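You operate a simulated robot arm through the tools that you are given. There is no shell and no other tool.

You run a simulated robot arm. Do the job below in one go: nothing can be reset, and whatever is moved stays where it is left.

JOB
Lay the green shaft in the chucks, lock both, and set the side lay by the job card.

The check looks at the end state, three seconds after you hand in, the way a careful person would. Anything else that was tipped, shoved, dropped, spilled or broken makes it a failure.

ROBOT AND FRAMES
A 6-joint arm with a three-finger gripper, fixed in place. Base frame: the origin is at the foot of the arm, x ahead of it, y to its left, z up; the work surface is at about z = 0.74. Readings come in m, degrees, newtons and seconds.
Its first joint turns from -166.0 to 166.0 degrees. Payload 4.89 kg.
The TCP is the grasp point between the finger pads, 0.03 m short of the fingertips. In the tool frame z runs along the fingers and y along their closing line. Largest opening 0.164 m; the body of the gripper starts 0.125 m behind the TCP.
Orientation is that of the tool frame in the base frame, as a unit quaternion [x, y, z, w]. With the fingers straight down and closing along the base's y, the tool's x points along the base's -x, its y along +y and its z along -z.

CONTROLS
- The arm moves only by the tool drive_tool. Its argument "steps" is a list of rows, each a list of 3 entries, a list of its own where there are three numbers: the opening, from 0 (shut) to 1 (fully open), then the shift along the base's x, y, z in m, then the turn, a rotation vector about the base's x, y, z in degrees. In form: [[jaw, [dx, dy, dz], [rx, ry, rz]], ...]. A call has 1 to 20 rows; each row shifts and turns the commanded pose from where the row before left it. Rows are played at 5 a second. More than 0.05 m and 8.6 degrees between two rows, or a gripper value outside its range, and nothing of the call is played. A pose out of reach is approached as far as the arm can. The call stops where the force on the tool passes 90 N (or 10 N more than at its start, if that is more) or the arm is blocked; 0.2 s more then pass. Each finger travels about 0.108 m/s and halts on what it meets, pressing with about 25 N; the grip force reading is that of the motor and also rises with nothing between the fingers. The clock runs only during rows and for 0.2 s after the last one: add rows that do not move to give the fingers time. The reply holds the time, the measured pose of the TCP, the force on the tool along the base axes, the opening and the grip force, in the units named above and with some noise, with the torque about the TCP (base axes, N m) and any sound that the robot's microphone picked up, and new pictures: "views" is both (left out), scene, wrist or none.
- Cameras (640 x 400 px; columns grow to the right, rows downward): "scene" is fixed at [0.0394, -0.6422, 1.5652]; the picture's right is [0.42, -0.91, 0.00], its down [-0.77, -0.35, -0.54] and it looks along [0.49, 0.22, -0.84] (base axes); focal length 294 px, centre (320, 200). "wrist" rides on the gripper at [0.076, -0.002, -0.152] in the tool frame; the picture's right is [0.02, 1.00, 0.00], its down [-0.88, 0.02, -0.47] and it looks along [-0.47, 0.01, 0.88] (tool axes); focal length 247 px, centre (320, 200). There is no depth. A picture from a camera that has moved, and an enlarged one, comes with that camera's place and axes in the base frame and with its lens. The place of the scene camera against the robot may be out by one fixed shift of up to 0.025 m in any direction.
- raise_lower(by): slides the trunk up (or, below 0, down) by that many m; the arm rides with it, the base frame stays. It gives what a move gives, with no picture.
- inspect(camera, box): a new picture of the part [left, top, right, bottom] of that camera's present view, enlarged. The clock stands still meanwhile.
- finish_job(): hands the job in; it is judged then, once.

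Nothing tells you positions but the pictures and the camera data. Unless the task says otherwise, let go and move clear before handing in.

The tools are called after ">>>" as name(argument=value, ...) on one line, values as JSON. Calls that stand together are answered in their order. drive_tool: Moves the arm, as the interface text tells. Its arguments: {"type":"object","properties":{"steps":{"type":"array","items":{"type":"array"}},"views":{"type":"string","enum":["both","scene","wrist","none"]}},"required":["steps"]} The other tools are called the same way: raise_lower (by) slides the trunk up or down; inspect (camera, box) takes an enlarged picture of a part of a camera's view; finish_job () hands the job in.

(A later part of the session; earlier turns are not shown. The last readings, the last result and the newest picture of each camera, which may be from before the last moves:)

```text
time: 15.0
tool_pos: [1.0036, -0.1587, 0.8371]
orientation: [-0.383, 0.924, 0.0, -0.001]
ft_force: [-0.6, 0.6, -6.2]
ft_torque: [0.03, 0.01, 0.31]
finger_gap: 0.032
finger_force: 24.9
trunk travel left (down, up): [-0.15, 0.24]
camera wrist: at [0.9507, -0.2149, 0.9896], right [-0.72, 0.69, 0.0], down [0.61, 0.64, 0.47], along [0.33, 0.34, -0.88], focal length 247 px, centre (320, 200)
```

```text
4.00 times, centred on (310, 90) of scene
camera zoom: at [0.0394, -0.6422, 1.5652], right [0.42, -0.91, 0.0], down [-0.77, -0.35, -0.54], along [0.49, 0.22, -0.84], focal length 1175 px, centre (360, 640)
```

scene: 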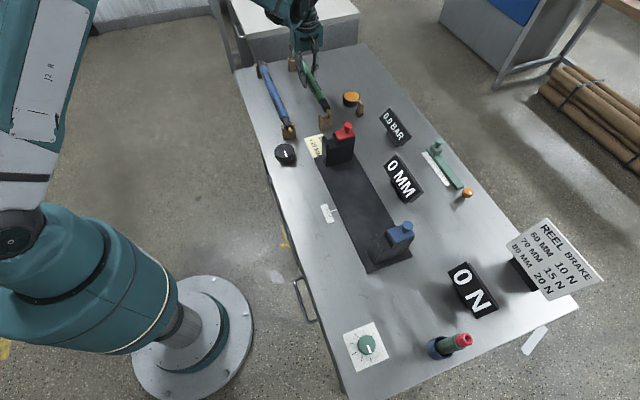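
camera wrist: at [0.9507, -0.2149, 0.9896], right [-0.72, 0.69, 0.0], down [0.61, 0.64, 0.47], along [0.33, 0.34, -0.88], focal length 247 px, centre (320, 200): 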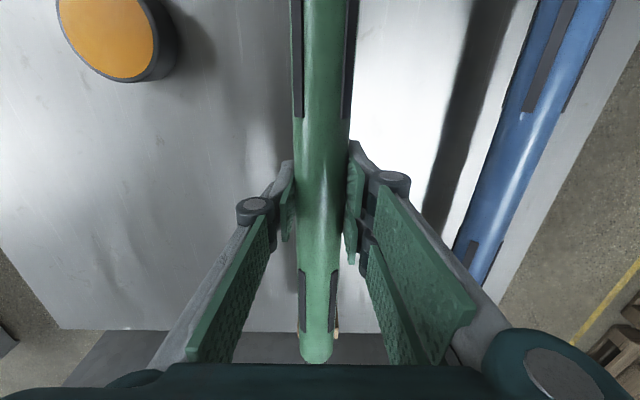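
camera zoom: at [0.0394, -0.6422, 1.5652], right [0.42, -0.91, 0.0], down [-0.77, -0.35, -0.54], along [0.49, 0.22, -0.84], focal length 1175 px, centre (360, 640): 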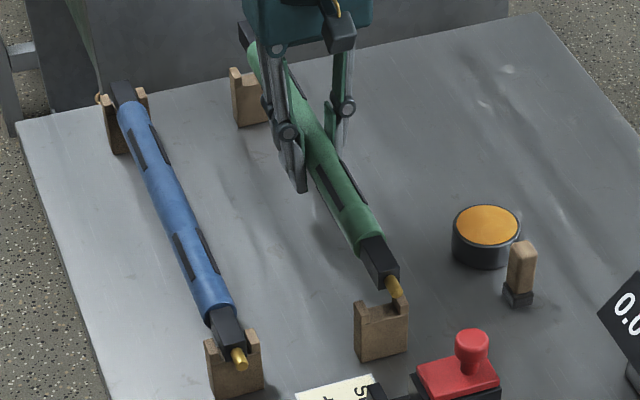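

The shaft weighs about 0.62 kg and hangs level. I'll raise it well above the chuck knobs and carry it to a point above the chucks' midpoint.

>>> drive_tool(steps=[[0, [0, 0, 0.03], [0, 0, 0]], [0, [0, 0, 0.045], [0, 0, 0]], [0, [0, 0, 0.045], [0, 0, 0]], [0, [0, 0, 0.043], [0, 0, 0]], [0, [0, 0, 0], [0, 0, 0]]], views="scene")

>>> drive_tool(steps=[[0, [-0.0159, -0.0133, 0], [0, 0, 0]], [0, [-0.0319, -0.0267, 0], [0, 0, 0]], [0, [-0.0319, -0.0267, 0], [0, 0, 0]], [0, [-0.0319, -0.0267, 0], [0, 0, 0]], [0, [-0.0319, -0.0267, 0], [0, 0, 0]], [0, [-0.0319, -0.0267, 0], [0, 0, 0]], [0, [-0.0319, -0.0267, 0], [0, 0, 0]], [0, [-0.0319, -0.0267, 0], [0, 0, 0]], [0, [-0.0319, -0.0267, 0], [0, 0, 0]], [0, [-0.0319, -0.0267, 0], [0, 0, 0]], [0, [-0.0319, -0.0267, 0], [0, 0, 0]], [0, [-0.0319, -0.0267, 0], [0, 0, 0]], [0, [-0.0319, -0.0267, 0], [0, 0, 0]], [0, [-0.0319, -0.0267, 0], [0, 0, 0]], [0, [-0.0156, -0.0127, 0], [0, 0, 0]], [0, [0, 0, 0], [0, 0, 0]], [0, [0, 0, 0], [0, 0, 0]]])

>>> inspect(camera="scene", box=[300, 100, 460, 280])

>>> inspect(camera="wrist", box=[240, 200, 400, 360])

```text
time: 16.2
tool_pos: [1.003, -0.1556, 1.0014]
orientation: [-0.383, 0.924, 0.0, 0.0]
ft_force: [-0.4, 0.1, -5.0]
ft_torque: [0.02, -0.13, 0.3]
finger_gap: 0.0317
finger_force: 24.9
trunk travel left (down, up): [-0.15, 0.24]
```

scene: 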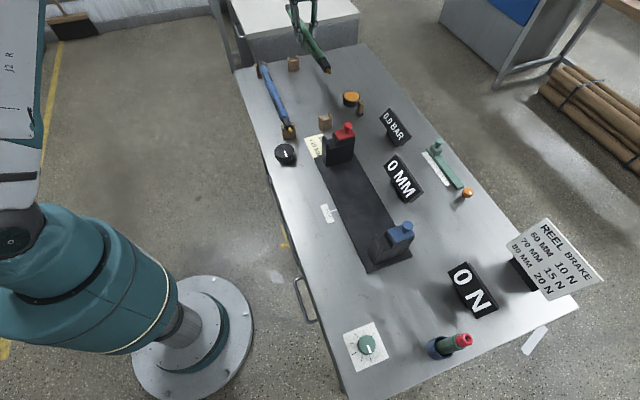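

```text
time: 19.8
tool_pos: [0.5544, -0.5336, 1.0018]
orientation: [-0.383, 0.924, 0.0, 0.0]
ft_force: [0.3, -0.2, -6.8]
ft_torque: [0.03, -0.06, -0.28]
finger_gap: 0.0319
finger_force: 25.3
trunk travel left (down, up): [-0.15, 0.24]
camera wrist: at [0.5011, -0.5889, 1.1534], right [-0.72, 0.69, 0.0], down [0.61, 0.64, 0.47], along [0.33, 0.34, -0.88], focal length 247 px, centre (320, 200)
```

scene: 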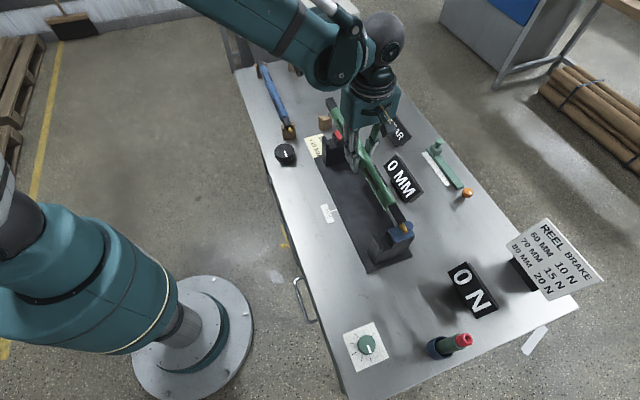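
wrist: 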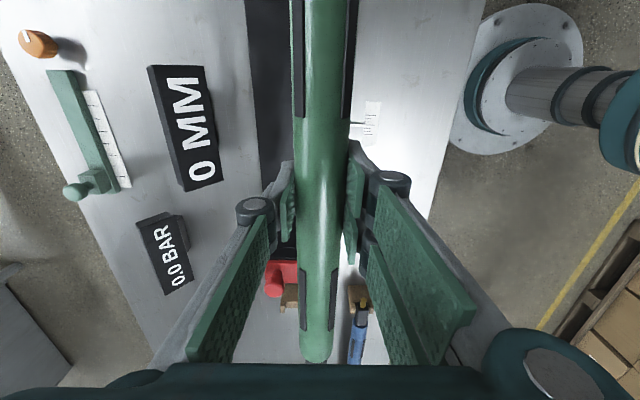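

```text
2.22 times, centred on (380, 190) of scene
camera zoom: at [0.0394, -0.6422, 1.5652], right [0.42, -0.91, 0.0], down [-0.77, -0.35, -0.54], along [0.49, 0.22, -0.84], focal length 653 px, centre (187, 222)
```

zoom: 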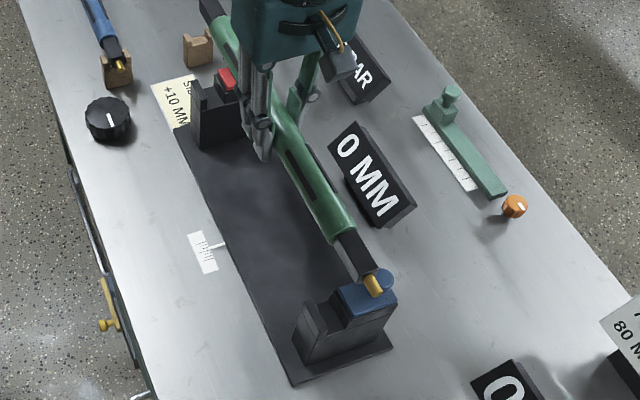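

```text
2.50 times, centred on (320, 280) of wrist
camera zoom: at [0.5011, -0.5889, 1.1534], right [-0.72, 0.69, 0.0], down [0.61, 0.64, 0.47], along [0.33, 0.34, -0.88], focal length 617 px, centre (320, 0)
```

zoom: 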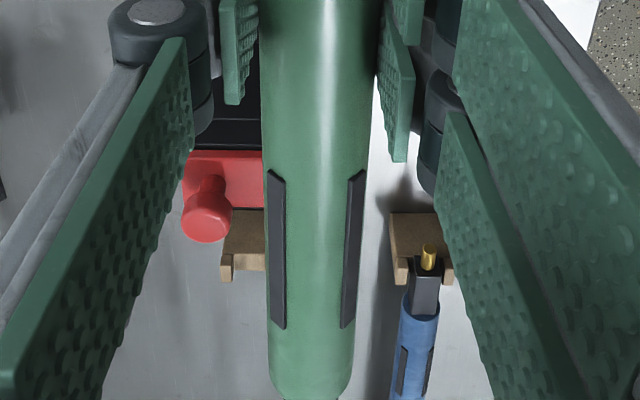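

The shaft hangs above the chucks. I'll take a settled reading before lining it up.

>>> drive_tool(steps=[[0, [0, 0, 0], [0, 0, 0]], [0, [0, 0, 0], [0, 0, 0]]], views="none")

>>> drive_tool(steps=[[0, [0, 0, 0], [0, 0, 0]], [0, [0, 0, 0], [0, 0, 0]]], views="none")

>>> drive_tool(steps=[[0, [0, 0, 0], [0, 0, 0]]], views="none")

```text
time: 20.4
tool_pos: [0.5543, -0.5314, 1.0005]
orientation: [-0.383, 0.924, 0.0, 0.0]
ft_force: [0.9, -0.3, -7.1]
ft_torque: [-0.01, -0.02, -0.31]
finger_gap: 0.0317
finger_force: 25.1
trunk travel left (down, up): [-0.15, 0.24]
```

```text
time: 21.0
tool_pos: [0.5539, -0.5332, 1.0011]
orientation: [-0.383, 0.924, 0.0, 0.0]
ft_force: [0.0, 0.2, -6.3]
ft_torque: [-0.03, 0.0, -0.32]
finger_gap: 0.0319
finger_force: 24.9
trunk travel left (down, up): [-0.15, 0.24]
```

```text
time: 21.4
tool_pos: [0.5538, -0.5332, 1.0001]
orientation: [-0.383, 0.924, -0.001, 0.0]
ft_force: [0.1, -0.5, -7.2]
ft_torque: [0.04, 0.0, 0.33]
finger_gap: 0.0319
finger_force: 24.7
trunk travel left (down, up): [-0.15, 0.24]
```

The measured position is (0.554, -0.533). I'll correct toward the midpoint (0.557, -0.532) and come down to just above the cheeks to check the alignment by eye.

>>> drive_tool(steps=[[0, [0.0034, 0.0012, -0.03], [0, 0, 0]], [0, [0, 0, -0.035], [0, 0, 0]], [0, [0, 0, -0.035], [0, 0, 0]], [0, [0, 0, 0], [0, 0, 0]], [0, [0, 0, 0], [0, 0, 0]]])

>>> inspect(camera="scene", box=[355, 200, 435, 270])

>>> inspect(camera="scene", box=[300, 90, 380, 170])

>>> inspect(camera="wrist", box=[260, 260, 380, 365])

```text
time: 22.6
tool_pos: [0.5584, -0.5297, 0.9005]
orientation: [-0.383, 0.924, 0.0, 0.0]
ft_force: [0.1, -0.5, -7.1]
ft_torque: [0.06, 0.05, -0.04]
finger_gap: 0.0321
finger_force: 25.8
trunk travel left (down, up): [-0.15, 0.24]
camera wrist: at [0.5048, -0.5864, 1.0525], right [-0.72, 0.69, 0.0], down [0.61, 0.64, 0.47], along [0.33, 0.34, -0.88], focal length 247 px, centre (320, 200)
```

scene: 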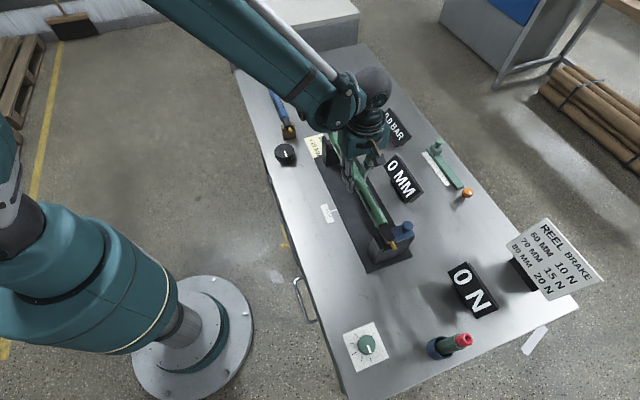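
wrist: 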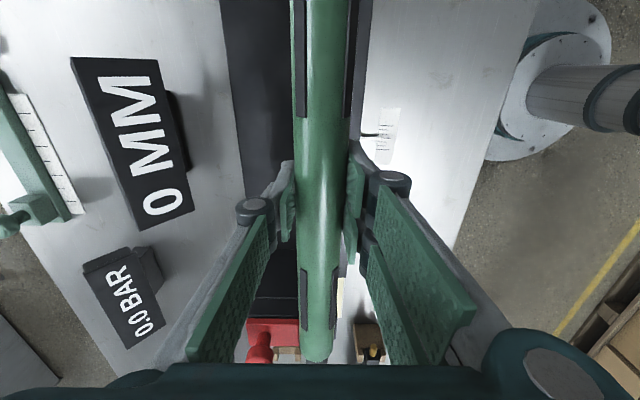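

```text
5.71 times, centred on (395, 235) of scene
camera zoom: at [0.0394, -0.6422, 1.5652], right [0.42, -0.91, 0.0], down [-0.77, -0.35, -0.54], along [0.49, 0.22, -0.84], focal length 1679 px, centre (-109, 0)
```

zoom: 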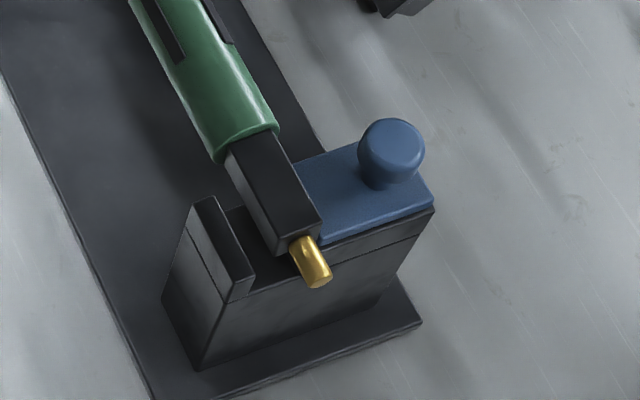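

```text
5.00 times, centred on (340, 130) of scene
camera zoom: at [0.0394, -0.6422, 1.5652], right [0.42, -0.91, 0.0], down [-0.77, -0.35, -0.54], along [0.49, 0.22, -0.84], focal length 1469 px, centre (220, 550)
```

zoom: 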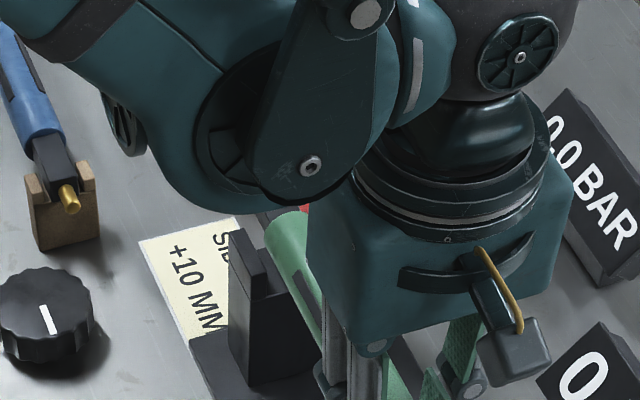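

```text
3.81 times, centred on (320, 312) of wrist
camera zoom: at [0.5048, -0.5864, 1.0525], right [-0.72, 0.69, 0.0], down [0.61, 0.64, 0.47], along [0.33, 0.34, -0.88], focal length 941 px, centre (320, -229)
```

zoom: 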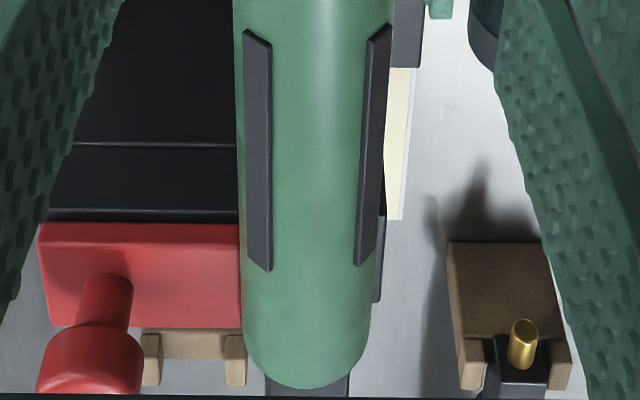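

>>> inspect(camera="scene", box=[376, 222, 416, 257])

>>> inspect(camera="scene", box=[325, 130, 365, 165])

>>> inspect(camera="wrist", box=[310, 310, 350, 365])

```text
11.43 times, centred on (396, 240) of scene
camera zoom: at [0.0394, -0.6422, 1.5652], right [0.42, -0.91, 0.0], down [-0.77, -0.35, -0.54], along [0.49, 0.22, -0.84], focal length 3358 px, centre (-549, -251)
```

zoom: 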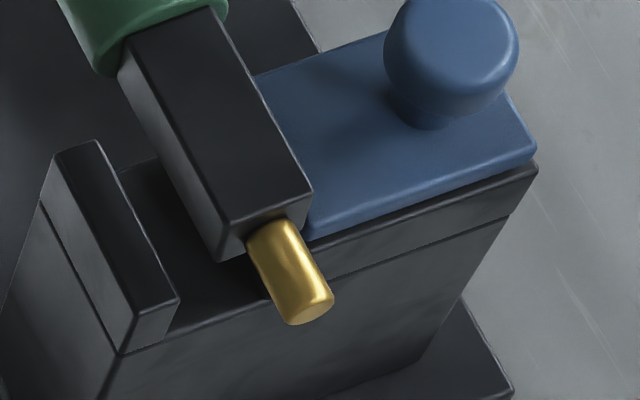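

```text
11.43 times, centred on (345, 148) of scene
camera zoom: at [0.0394, -0.6422, 1.5652], right [0.42, -0.91, 0.0], down [-0.77, -0.35, -0.54], along [0.49, 0.22, -0.84], focal length 3358 px, centre (34, 800)
```

zoom: 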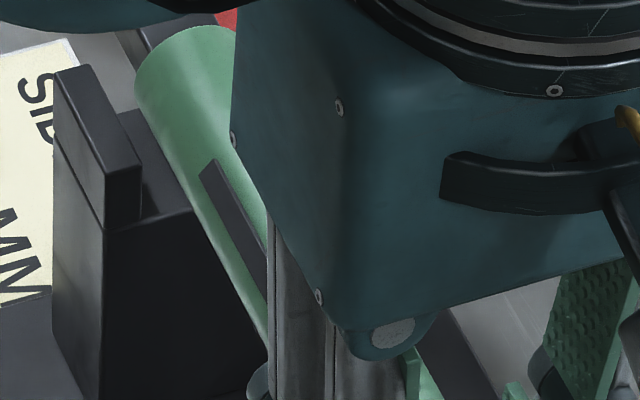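

```text
7.27 times, centred on (330, 338) of wrist
camera zoom: at [0.5048, -0.5864, 1.0525], right [-0.72, 0.69, 0.0], down [0.61, 0.64, 0.47], along [0.33, 0.34, -0.88], focal length 1796 px, centre (247, -800)
```

zoom: 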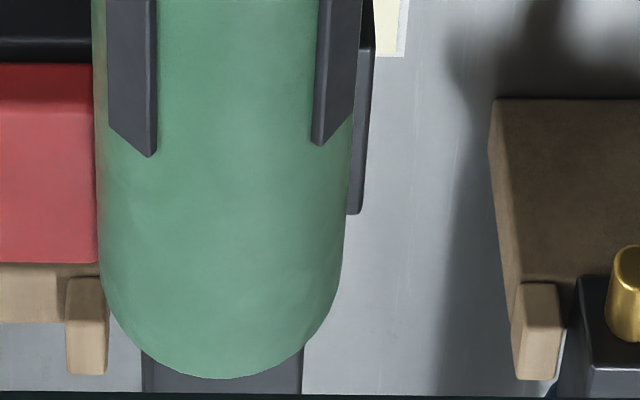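

>>> inspect(camera="scene", box=[376, 216, 404, 236])

>>> inspect(camera="scene", box=[384, 234, 412, 254])

```text
16.00 times, centred on (390, 226) of scene
camera zoom: at [0.0394, -0.6422, 1.5652], right [0.42, -0.91, 0.0], down [-0.77, -0.35, -0.54], along [0.49, 0.22, -0.84], focal length 4702 px, centre (-800, -216)
```

zoom: 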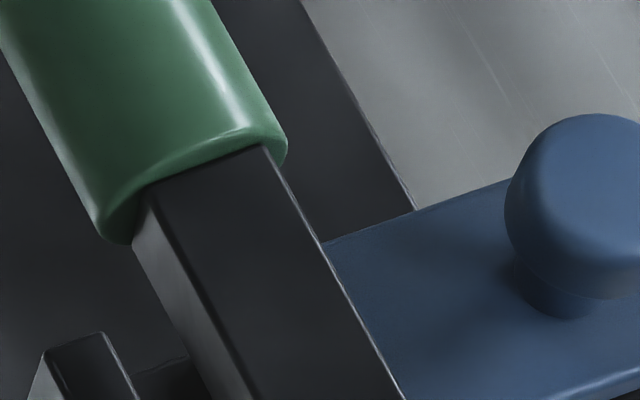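

```text
16.00 times, centred on (398, 244) of scene
camera zoom: at [0.0394, -0.6422, 1.5652], right [0.42, -0.91, 0.0], down [-0.77, -0.35, -0.54], along [0.49, 0.22, -0.84], focal length 4702 px, centre (-928, -504)
```

zoom: 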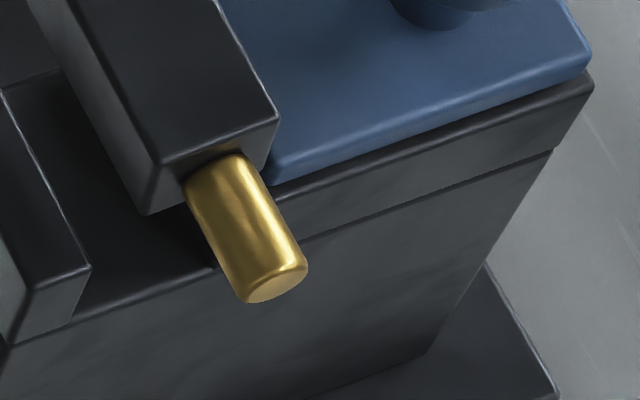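

The scene and wrist measurements agree: the shaft sits about 2 mm too close to the cheek side and about 1 mm too far toward the red end. I'll correct that and start lowering into the slots.

>>> drive_tool(steps=[[0, [0.0005, -0.0023, 0], [0, 0, 0]], [0, [0, 0, 0], [0, 0, 0]], [0, [0, 0, -0.01], [0, 0, 0]], [0, [0, 0, -0.01], [0, 0, 0]], [0, [0, 0, 0], [0, 0, 0]]])

>>> inspect(camera="scene", box=[376, 222, 416, 257])

>>> inspect(camera="scene", box=[320, 130, 360, 165])

>>> inspect(camera="wrist", box=[280, 290, 360, 365])

```text
time: 23.8
tool_pos: [0.5603, -0.5319, 0.8792]
orientation: [-0.382, 0.924, 0.0, 0.0]
ft_force: [-0.1, 0.0, -7.2]
ft_torque: [-0.01, -0.02, 0.02]
finger_gap: 0.0318
finger_force: 25.1
trunk travel left (down, up): [-0.15, 0.24]
camera wrist: at [0.5069, -0.5882, 1.0318], right [-0.72, 0.69, 0.0], down [0.61, 0.64, 0.47], along [0.33, 0.34, -0.88], focal length 247 px, centre (320, 200)
```

scene: 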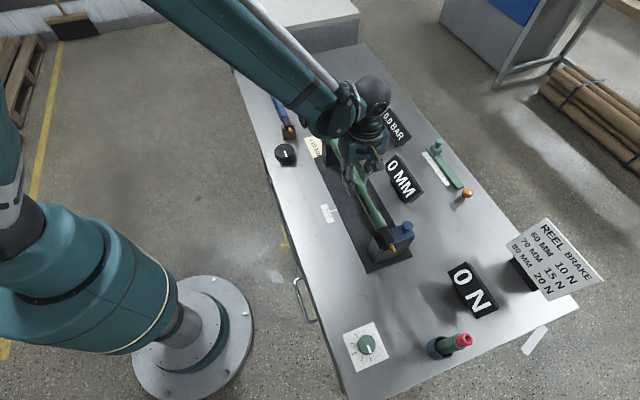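
wrist: 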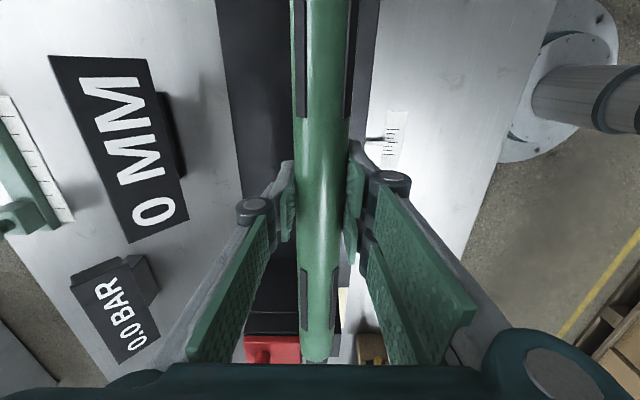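

```text
11.43 times, centred on (396, 240) of scene
camera zoom: at [0.0394, -0.6422, 1.5652], right [0.42, -0.91, 0.0], down [-0.77, -0.35, -0.54], along [0.49, 0.22, -0.84], focal length 3358 px, centre (-549, -251)
```

zoom: 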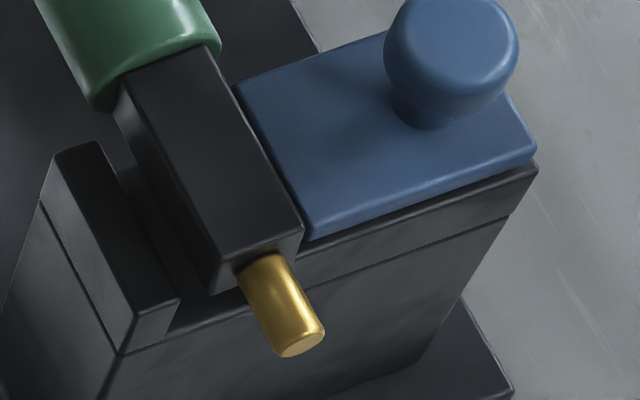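

```text
11.43 times, centred on (340, 148) of scene
camera zoom: at [0.0394, -0.6422, 1.5652], right [0.42, -0.91, 0.0], down [-0.77, -0.35, -0.54], along [0.49, 0.22, -0.84], focal length 3358 px, centre (91, 800)
```

zoom: 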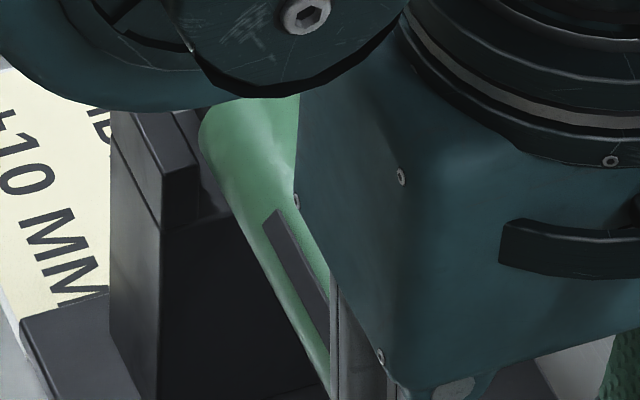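

```text
5.33 times, centred on (320, 328) of wrist
camera zoom: at [0.5069, -0.5882, 1.0318], right [-0.72, 0.69, 0.0], down [0.61, 0.64, 0.47], along [0.33, 0.34, -0.88], focal length 1317 px, centre (320, -480)
```

zoom: 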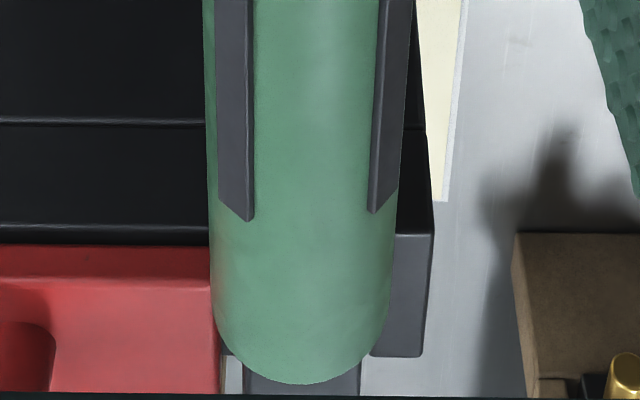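

The shaft now clears the cheeks on both sides and looks well placed at both ends. I'll make a small trim and lower into the slots.

>>> drive_tool(steps=[[0, [-0.0009, 0.0001, 0], [0, 0, 0]], [0, [0, 0, -0.007], [0, 0, 0]], [0, [0, 0, -0.007], [0, 0, 0]], [0, [0, 0, 0], [0, 0, 0]]])

>>> inspect(camera="scene", box=[376, 222, 416, 257])

>>> inspect(camera="wrist", box=[280, 290, 360, 365])

```text
time: 24.8
tool_pos: [0.5583, -0.532, 0.8665]
orientation: [-0.383, 0.924, 0.0, 0.0]
ft_force: [-7.9, 6.6, 1.3]
ft_torque: [-0.2, 0.05, -0.28]
finger_gap: 0.0314
finger_force: 24.5
trunk travel left (down, up): [-0.15, 0.24]
camera wrist: at [0.5062, -0.588, 1.0181], right [-0.72, 0.69, 0.0], down [0.61, 0.64, 0.47], along [0.33, 0.34, -0.88], focal length 247 px, centre (320, 200)
```

scene: 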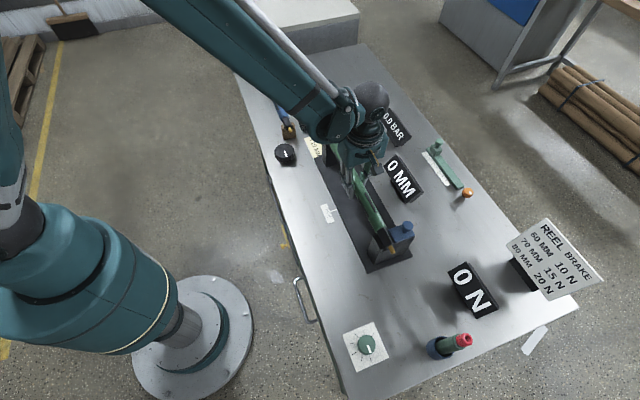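
wrist: 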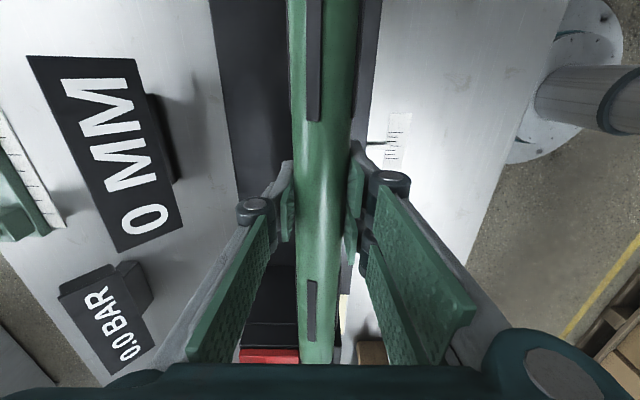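

```text
11.43 times, centred on (396, 240) of scene
camera zoom: at [0.0394, -0.6422, 1.5652], right [0.42, -0.91, 0.0], down [-0.77, -0.35, -0.54], along [0.49, 0.22, -0.84], focal length 3358 px, centre (-549, -251)
```

zoom: 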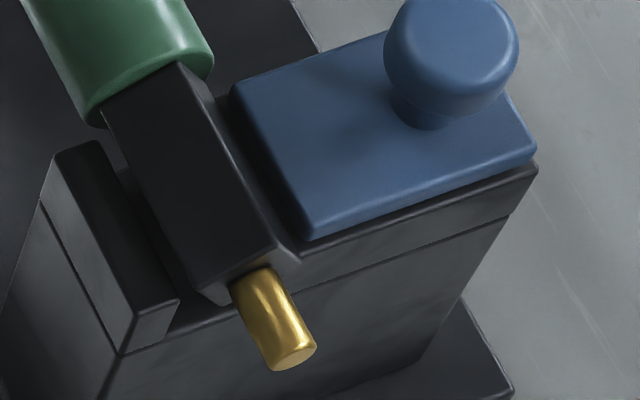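

```text
5.33 times, centred on (320, 328) of wrist
camera zoom: at [0.5062, -0.588, 1.0181], right [-0.72, 0.69, 0.0], down [0.61, 0.64, 0.47], along [0.33, 0.34, -0.88], focal length 1317 px, centre (320, -480)
```

zoom: 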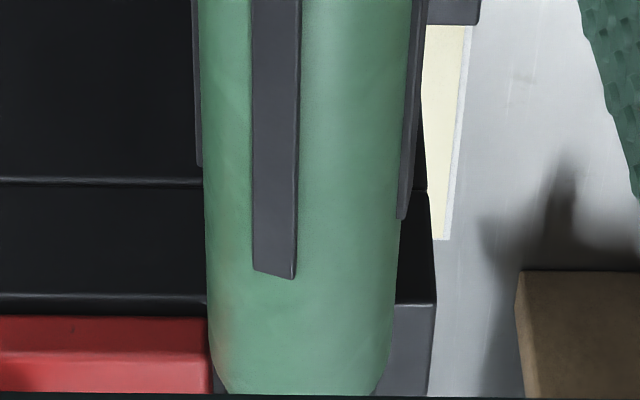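

One journal edge caught the lid-side block, and the shaft rolled a little in the fingers. I'll lift straight back out and reassess.

>>> drive_tool(steps=[[0, [0, 0, 0.007], [0, 0, 0]], [0, [0, 0, 0.01], [0, 0, 0]], [0, [0, 0, 0.01], [0, 0, 0]], [0, [0, 0, 0], [0, 0, 0]]])

>>> inspect(camera="scene", box=[376, 222, 416, 257])

>>> inspect(camera="scene", box=[384, 228, 412, 248])

>>> inspect(camera="wrist", box=[280, 290, 360, 365])

```text
time: 25.8
tool_pos: [0.5598, -0.5317, 0.8926]
orientation: [-0.382, 0.924, 0.0, 0.0]
ft_force: [-0.9, -0.4, -6.3]
ft_torque: [0.0, -0.04, -0.01]
finger_gap: 0.0315
finger_force: 24.6
trunk travel left (down, up): [-0.15, 0.24]
camera wrist: at [0.5072, -0.5885, 1.045], right [-0.72, 0.69, 0.0], down [0.61, 0.64, 0.47], along [0.33, 0.34, -0.88], focal length 247 px, centre (320, 200)
```

scene: 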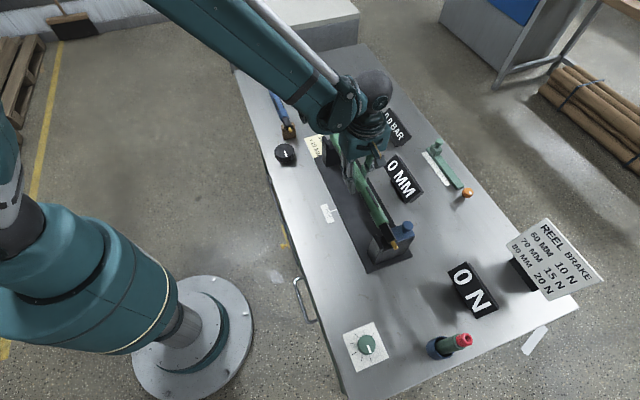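
wrist: 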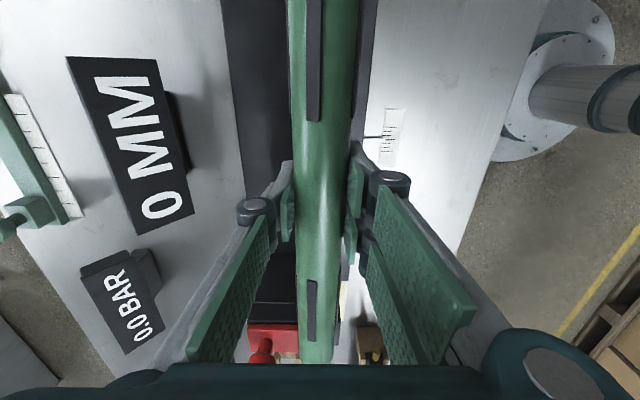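

```text
11.43 times, centred on (396, 240) of scene
camera zoom: at [0.0394, -0.6422, 1.5652], right [0.42, -0.91, 0.0], down [-0.77, -0.35, -0.54], along [0.49, 0.22, -0.84], focal length 3358 px, centre (-549, -251)
```

zoom: 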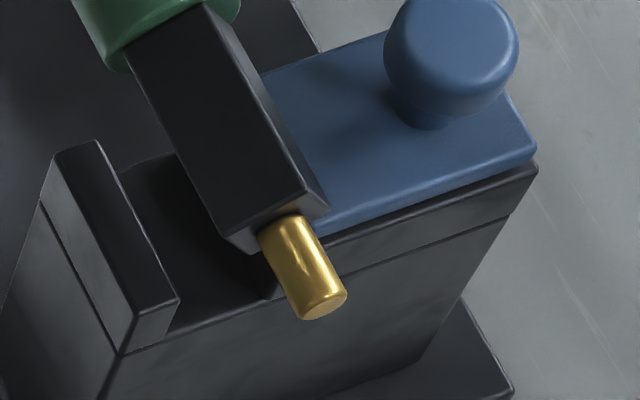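

```text
16.00 times, centred on (398, 238) of scene
camera zoom: at [0.0394, -0.6422, 1.5652], right [0.42, -0.91, 0.0], down [-0.77, -0.35, -0.54], along [0.49, 0.22, -0.84], focal length 4702 px, centre (-928, -408)
```

zoom: 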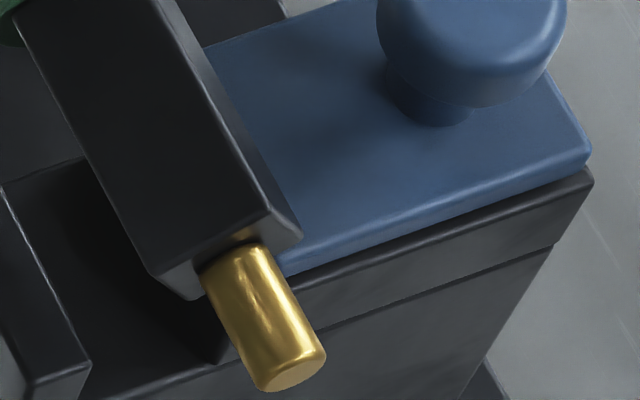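

```text
5.33 times, centred on (320, 328) of wrist
camera zoom: at [0.5072, -0.5885, 1.045], right [-0.72, 0.69, 0.0], down [0.61, 0.64, 0.47], along [0.33, 0.34, -0.88], focal length 1317 px, centre (320, -480)
```

zoom: 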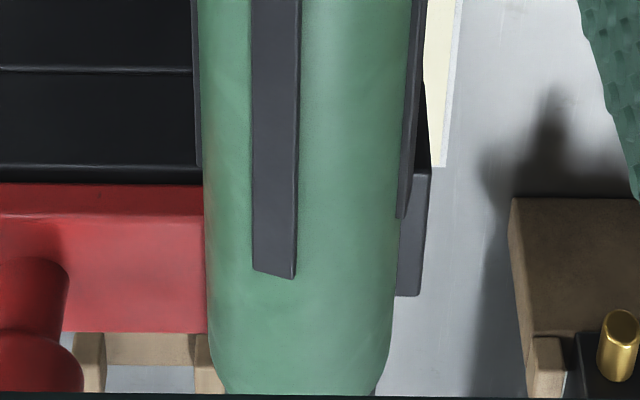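

The shaft rolled about 29° in the fingers, lid side up, because I was roughly 2 mm too far toward the lids. I'll lift higher and lean the gripper about the shaft's own axis to bring the journals level again.

>>> drive_tool(steps=[[0, [0, 0, 0.03], [0, 0, 0]], [0, [0, 0, 0.04], [0, 0, 0]], [0, [0, 0, 0.03], [0, 0, 0]], [0, [0, 0, 0], [5.13, 5.13, 0]], [0, [0, 0, 0], [5.13, 5.13, 0]], [0, [0, 0, 0], [5.13, 5.13, 0]], [0, [0, 0, 0], [5.13, 5.13, 0]], [0, [0, 0, 0], [0, 0, 0]], [0, [0, 0, 0], [0, 0, 0]]])

>>> inspect(camera="scene", box=[372, 200, 428, 240])

```text
time: 27.8
tool_pos: [0.5603, -0.5324, 0.9927]
orientation: [-0.374, 0.902, 0.202, -0.083]
ft_force: [-0.9, 0.3, -6.9]
ft_torque: [-0.01, -0.05, -0.02]
finger_gap: 0.032
finger_force: 25.2
out of reach, approached as far as the arm can: row 7
trunk travel left (down, up): [-0.15, 0.24]
camera wrist: at [0.5527, -0.6337, 1.1302], right [-0.66, 0.62, 0.43], down [0.75, 0.49, 0.44], along [0.06, 0.61, -0.79], focal length 247 px, centre (320, 200)
```

scene: 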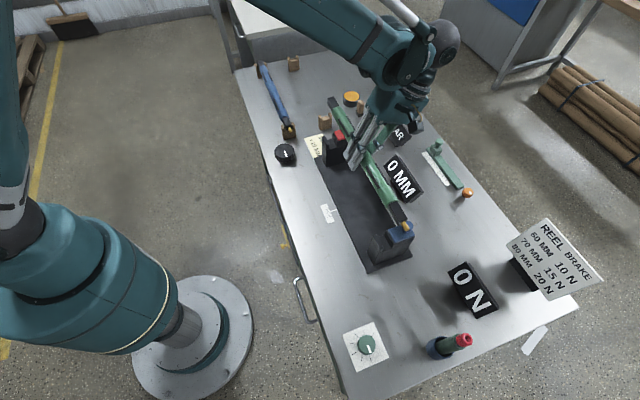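
wrist: 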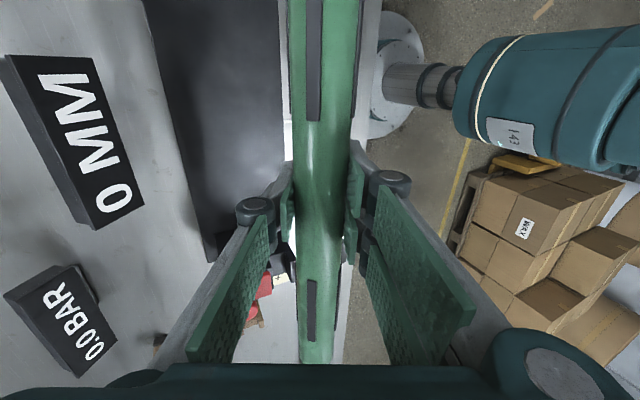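

```text
10.00 times, centred on (400, 220) of scene
camera zoom: at [0.0394, -0.6422, 1.5652], right [0.42, -0.91, 0.0], down [-0.77, -0.35, -0.54], along [0.49, 0.22, -0.84], focal length 2939 px, centre (-480, 0)
```

zoom: 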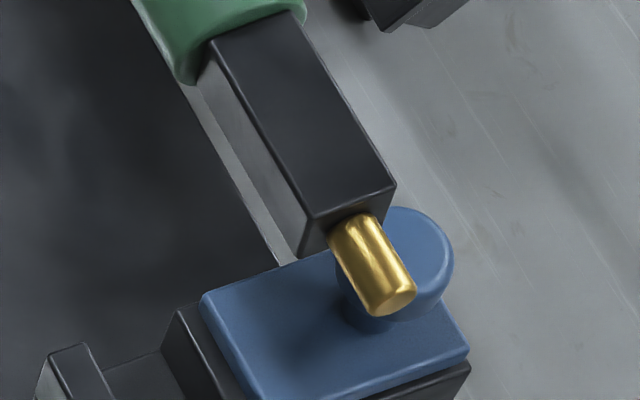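

The tilt stopped at 25°, a reach limit, but the journals are now nearly level. I'll take out the unreachable part of the command, shift about 2 mm toward the cheeks, and use the trunk to come straight down with this posture.

>>> drive_tool(steps=[[0, [0, 0, 0], [-2.8, -2.8, 0]], [0, [-0.0014, 0.0014, 0], [0, 0, 0]], [0, [0, 0, 0], [0, 0, 0]], [0, [0, 0, 0], [0, 0, 0]]], views="none")

>>> raise_lower(by=-0.08)

>>> drive_tool(steps=[[0, [0, 0, 0], [0, 0, 0]]])

>>> inspect(camera="scene", box=[376, 216, 416, 251])

>>> inspect(camera="wrist", box=[240, 240, 370, 365])

>>> inspect(camera="scene", box=[315, 95, 375, 165])

```text
time: 28.8
tool_pos: [0.5584, -0.5304, 0.9928]
orientation: [-0.376, 0.908, 0.17, -0.071]
ft_force: [-0.4, 0.3, -6.8]
ft_torque: [-0.01, -0.01, 0.0]
finger_gap: 0.0317
finger_force: 25.3
trunk travel left (down, up): [-0.15, 0.24]
```

```text
time: 30.0
tool_pos: [0.5591, -0.5307, 0.9138]
orientation: [-0.376, 0.908, 0.17, -0.07]
ft_force: [-0.1, -0.8, -7.5]
ft_torque: [0.02, -0.04, 0.02]
finger_gap: 0.0317
finger_force: 24.6
trunk travel left (down, up): [-0.07, 0.32]
```

```text
time: 30.4
tool_pos: [0.5589, -0.5306, 0.9138]
orientation: [-0.377, 0.908, 0.17, -0.07]
ft_force: [-0.6, 0.1, -7.3]
ft_torque: [0.04, 0.03, -0.01]
finger_gap: 0.0316
finger_force: 25.6
trunk travel left (down, up): [-0.07, 0.32]
camera wrist: at [0.5448, -0.6261, 1.0547], right [-0.67, 0.64, 0.36], down [0.73, 0.51, 0.45], along [0.1, 0.57, -0.82], focal length 247 px, centre (320, 200)
```

scene: 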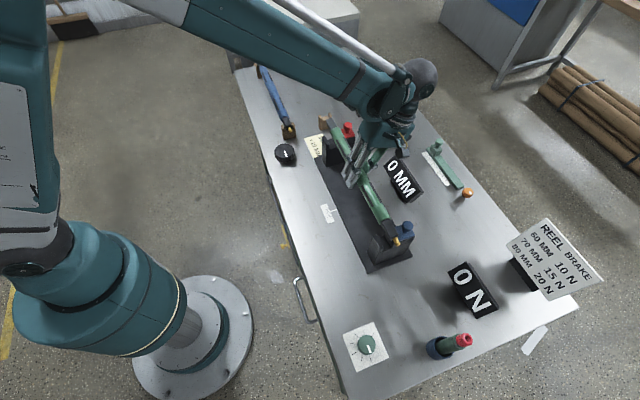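
wrist: 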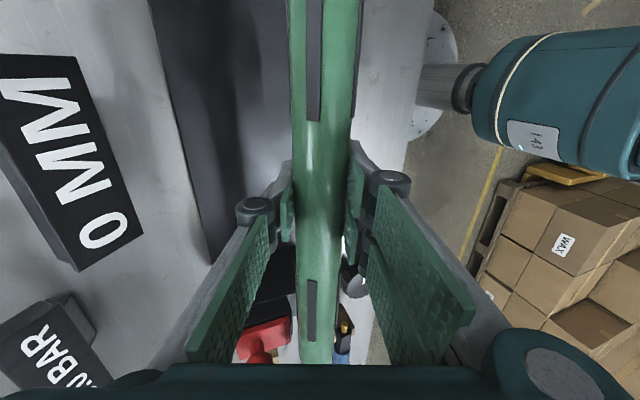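

```text
11.43 times, centred on (396, 234) of scene
camera zoom: at [0.0394, -0.6422, 1.5652], right [0.42, -0.91, 0.0], down [-0.77, -0.35, -0.54], along [0.49, 0.22, -0.84], focal length 3358 px, centre (-549, -183)
```

zoom: 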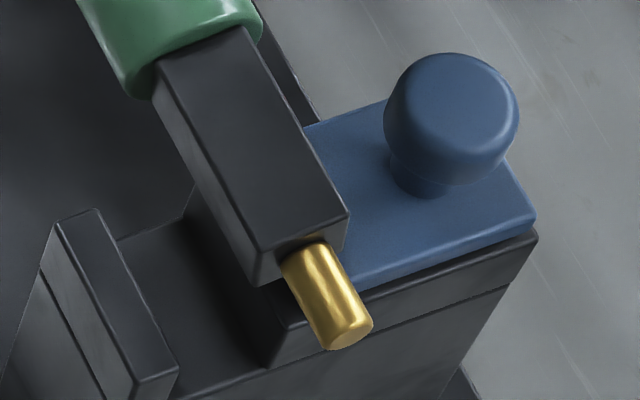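

```text
3.20 times, centred on (305, 302) of wrist
camera zoom: at [0.5448, -0.6261, 1.0547], right [-0.67, 0.64, 0.36], down [0.73, 0.51, 0.45], along [0.1, 0.57, -0.82], focal length 790 px, centre (368, -128)
```

zoom: 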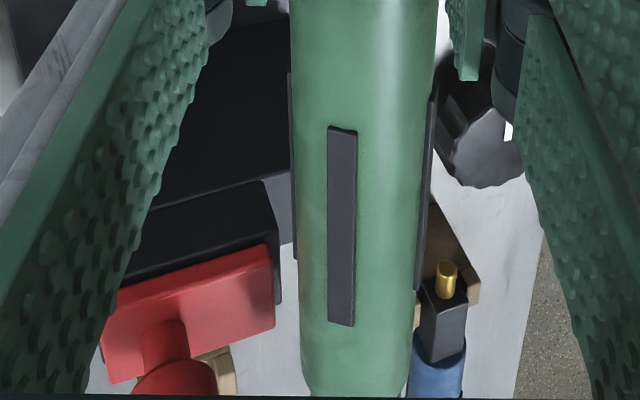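

```text
5.71 times, centred on (345, 130) of scene
camera zoom: at [0.0394, -0.6422, 1.5652], right [0.42, -0.91, 0.0], down [-0.77, -0.35, -0.54], along [0.49, 0.22, -0.84], focal length 1679 px, centre (177, 600)
```

zoom: 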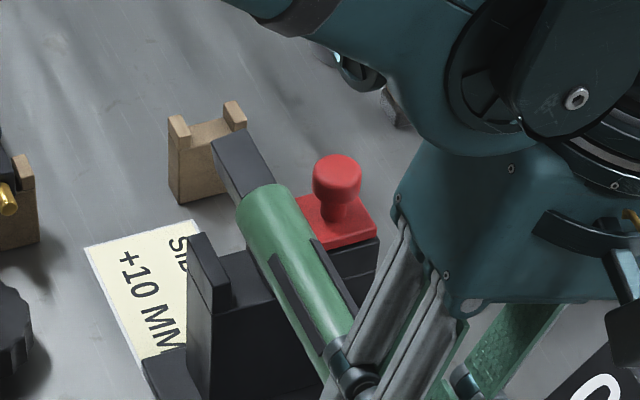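

With this lean the scene camera sees both ends. The numbers show the shaft also slid about 7 mm up in the fingers during the earlier contact. I'll add the last bit of tilt and measure both ends at high zoom.

>>> drive_tool(steps=[[0, [0, 0, 0], [2.5, 2.5, 0]], [0, [0, 0, 0], [2.0, 2.0, 0]], [0, [0, 0, 0], [0, 0, 0]], [0, [0, 0, 0], [0, 0, 0]]], views="none")

>>> inspect(camera="scene", box=[376, 214, 416, 254])

>>> inspect(camera="scene", box=[320, 110, 360, 150])

>>> inspect(camera="wrist", box=[240, 240, 370, 365])

```text
time: 31.4
tool_pos: [0.5575, -0.5313, 0.9139]
orientation: [-0.373, 0.902, 0.201, -0.083]
ft_force: [0.3, -0.9, -6.6]
ft_torque: [0.03, 0.02, 0.03]
finger_gap: 0.0316
finger_force: 24.9
trunk travel left (down, up): [-0.07, 0.32]
```

```text
10.00 times, centred on (396, 234) of scene
camera zoom: at [0.0394, -0.6422, 1.5652], right [0.42, -0.91, 0.0], down [-0.77, -0.35, -0.54], along [0.49, 0.22, -0.84], focal length 2939 px, centre (-440, -140)
```

zoom: 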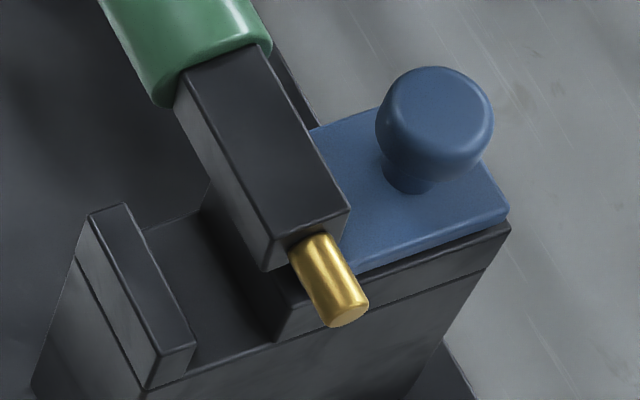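

```text
10.00 times, centred on (340, 130) of scene
camera zoom: at [0.0394, -0.6422, 1.5652], right [0.42, -0.91, 0.0], down [-0.77, -0.35, -0.54], along [0.49, 0.22, -0.84], focal length 2939 px, centre (120, 900)
```

zoom: 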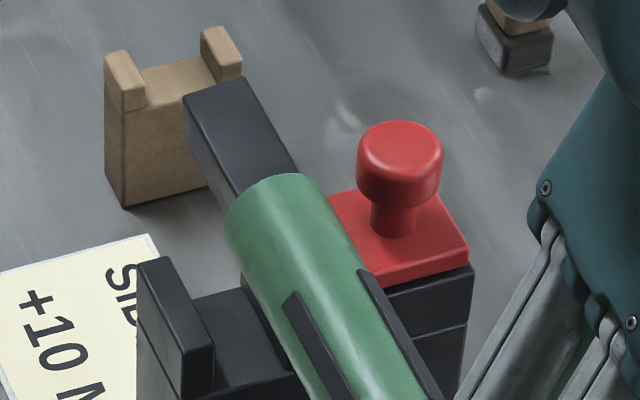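

```text
3.20 times, centred on (305, 302) of wrist
camera zoom: at [0.5514, -0.6332, 1.0504], right [-0.66, 0.62, 0.43], down [0.75, 0.49, 0.44], along [0.06, 0.61, -0.79], focal length 790 px, centre (368, -128)
```

zoom: 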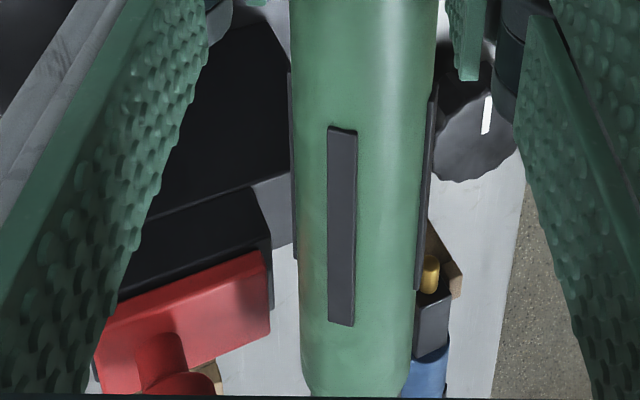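

>>> raise_lower(by=-0.028)

>>> inspect(camera="scene", box=[380, 222, 408, 250])

>>> inspect(camera="scene", box=[322, 118, 350, 154])

>>> inspect(camera="wrist", box=[240, 240, 370, 365])

```text
time: 32.1
tool_pos: [0.5583, -0.5304, 0.8851]
orientation: [-0.374, 0.901, 0.202, -0.084]
ft_force: [0.3, 0.0, -6.9]
ft_torque: [0.03, 0.04, 0.0]
finger_gap: 0.0316
finger_force: 25.3
trunk travel left (down, up): [-0.042, 0.348]
```

```text
14.29 times, centred on (394, 236) of scene
camera zoom: at [0.0394, -0.6422, 1.5652], right [0.42, -0.91, 0.0], down [-0.77, -0.35, -0.54], along [0.49, 0.22, -0.84], focal length 4198 px, centre (-737, -314)
```

zoom: 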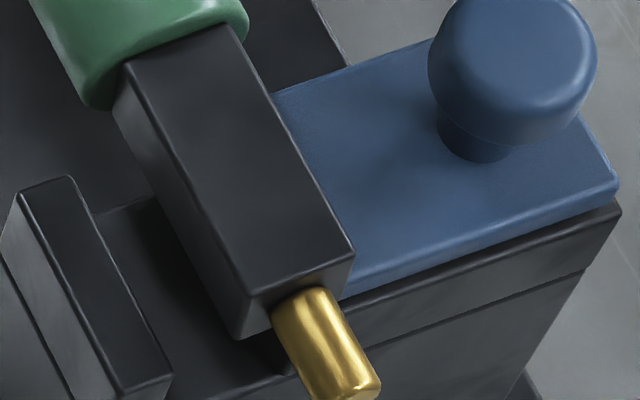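

```text
11.11 times, centred on (336, 136) of scene
camera zoom: at [0.0394, -0.6422, 1.5652], right [0.42, -0.91, 0.0], down [-0.77, -0.35, -0.54], along [0.49, 0.22, -0.84], focal length 3265 px, centre (142, 911)
```

zoom: 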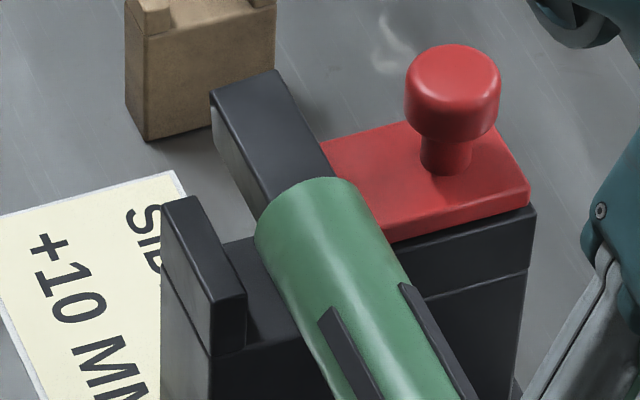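

```text
3.20 times, centred on (305, 302) of wrist
camera zoom: at [0.5514, -0.6332, 1.0226], right [-0.66, 0.62, 0.43], down [0.75, 0.49, 0.44], along [0.06, 0.61, -0.79], focal length 790 px, centre (368, -128)
```

zoom: 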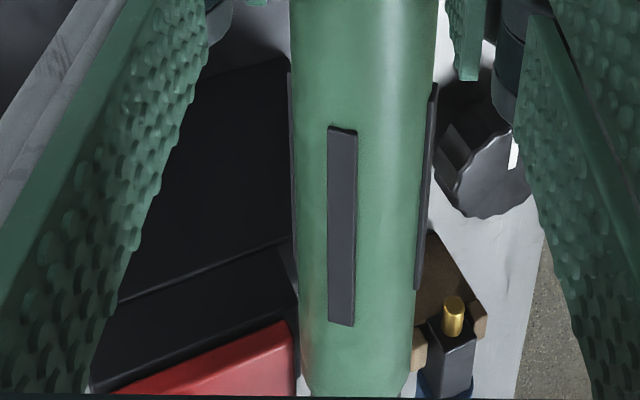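

The two journals run parallel to the slots with the same offset at both ends. Torque from the earlier touch shows the lid side was hit, so the shaft has to move several mm toward the cheeks. I'll shift 5 mm that way while still above the cheeks and look again.

>>> drive_tool(steps=[[0, [0, 0, 0], [-1.6, -1.6, 0]], [0, [-0.0018, 0.0018, 0], [0, 0, 0]], [0, [-0.0018, 0.0018, 0], [0, 0, 0]], [0, [0, 0, 0], [0, 0, 0]], [0, [0, 0, 0], [0, 0, 0]]], views="wrist")

>>> inspect(camera="scene", box=[380, 222, 408, 250])

>>> inspect(camera="scene", box=[322, 118, 350, 154])

```text
time: 33.3
tool_pos: [0.5546, -0.5276, 0.8851]
orientation: [-0.375, 0.906, 0.183, -0.076]
ft_force: [-0.1, -1.6, -6.9]
ft_torque: [-0.01, 0.01, 0.01]
finger_gap: 0.0318
finger_force: 25.2
trunk travel left (down, up): [-0.042, 0.348]
camera wrist: at [0.5432, -0.6258, 1.0251], right [-0.67, 0.64, 0.39], down [0.74, 0.51, 0.44], along [0.09, 0.58, -0.81], focal length 247 px, centre (320, 200)
```

wrist: 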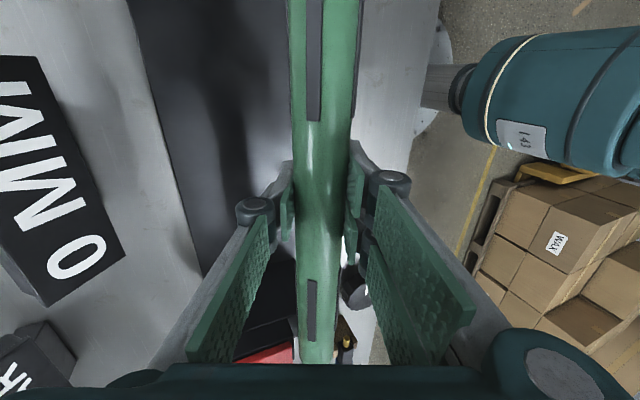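

```text
14.29 times, centred on (394, 236) of scene
camera zoom: at [0.0394, -0.6422, 1.5652], right [0.42, -0.91, 0.0], down [-0.77, -0.35, -0.54], along [0.49, 0.22, -0.84], focal length 4198 px, centre (-737, -314)
```

zoom: 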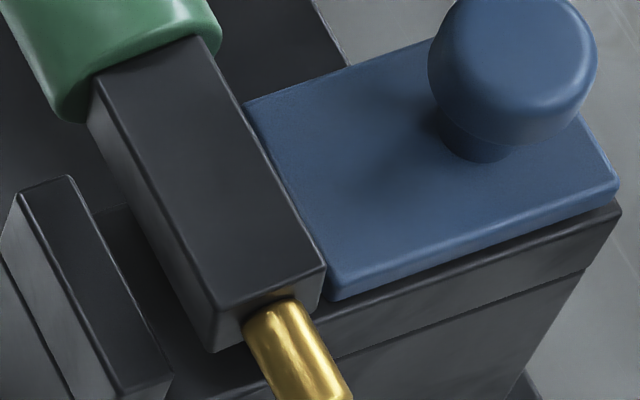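

```text
11.11 times, centred on (336, 136) of scene
camera zoom: at [0.0394, -0.6422, 1.5652], right [0.42, -0.91, 0.0], down [-0.77, -0.35, -0.54], along [0.49, 0.22, -0.84], focal length 3265 px, centre (142, 911)
```

zoom: 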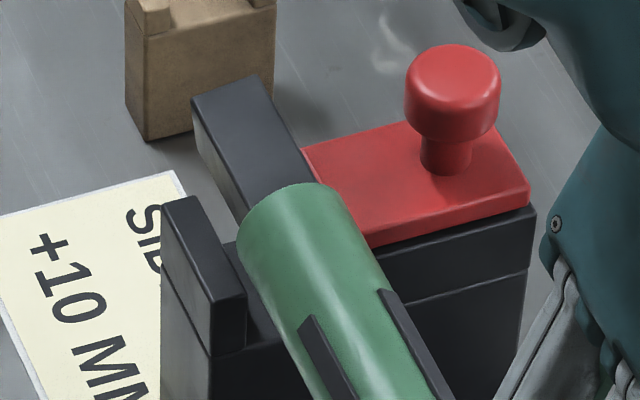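

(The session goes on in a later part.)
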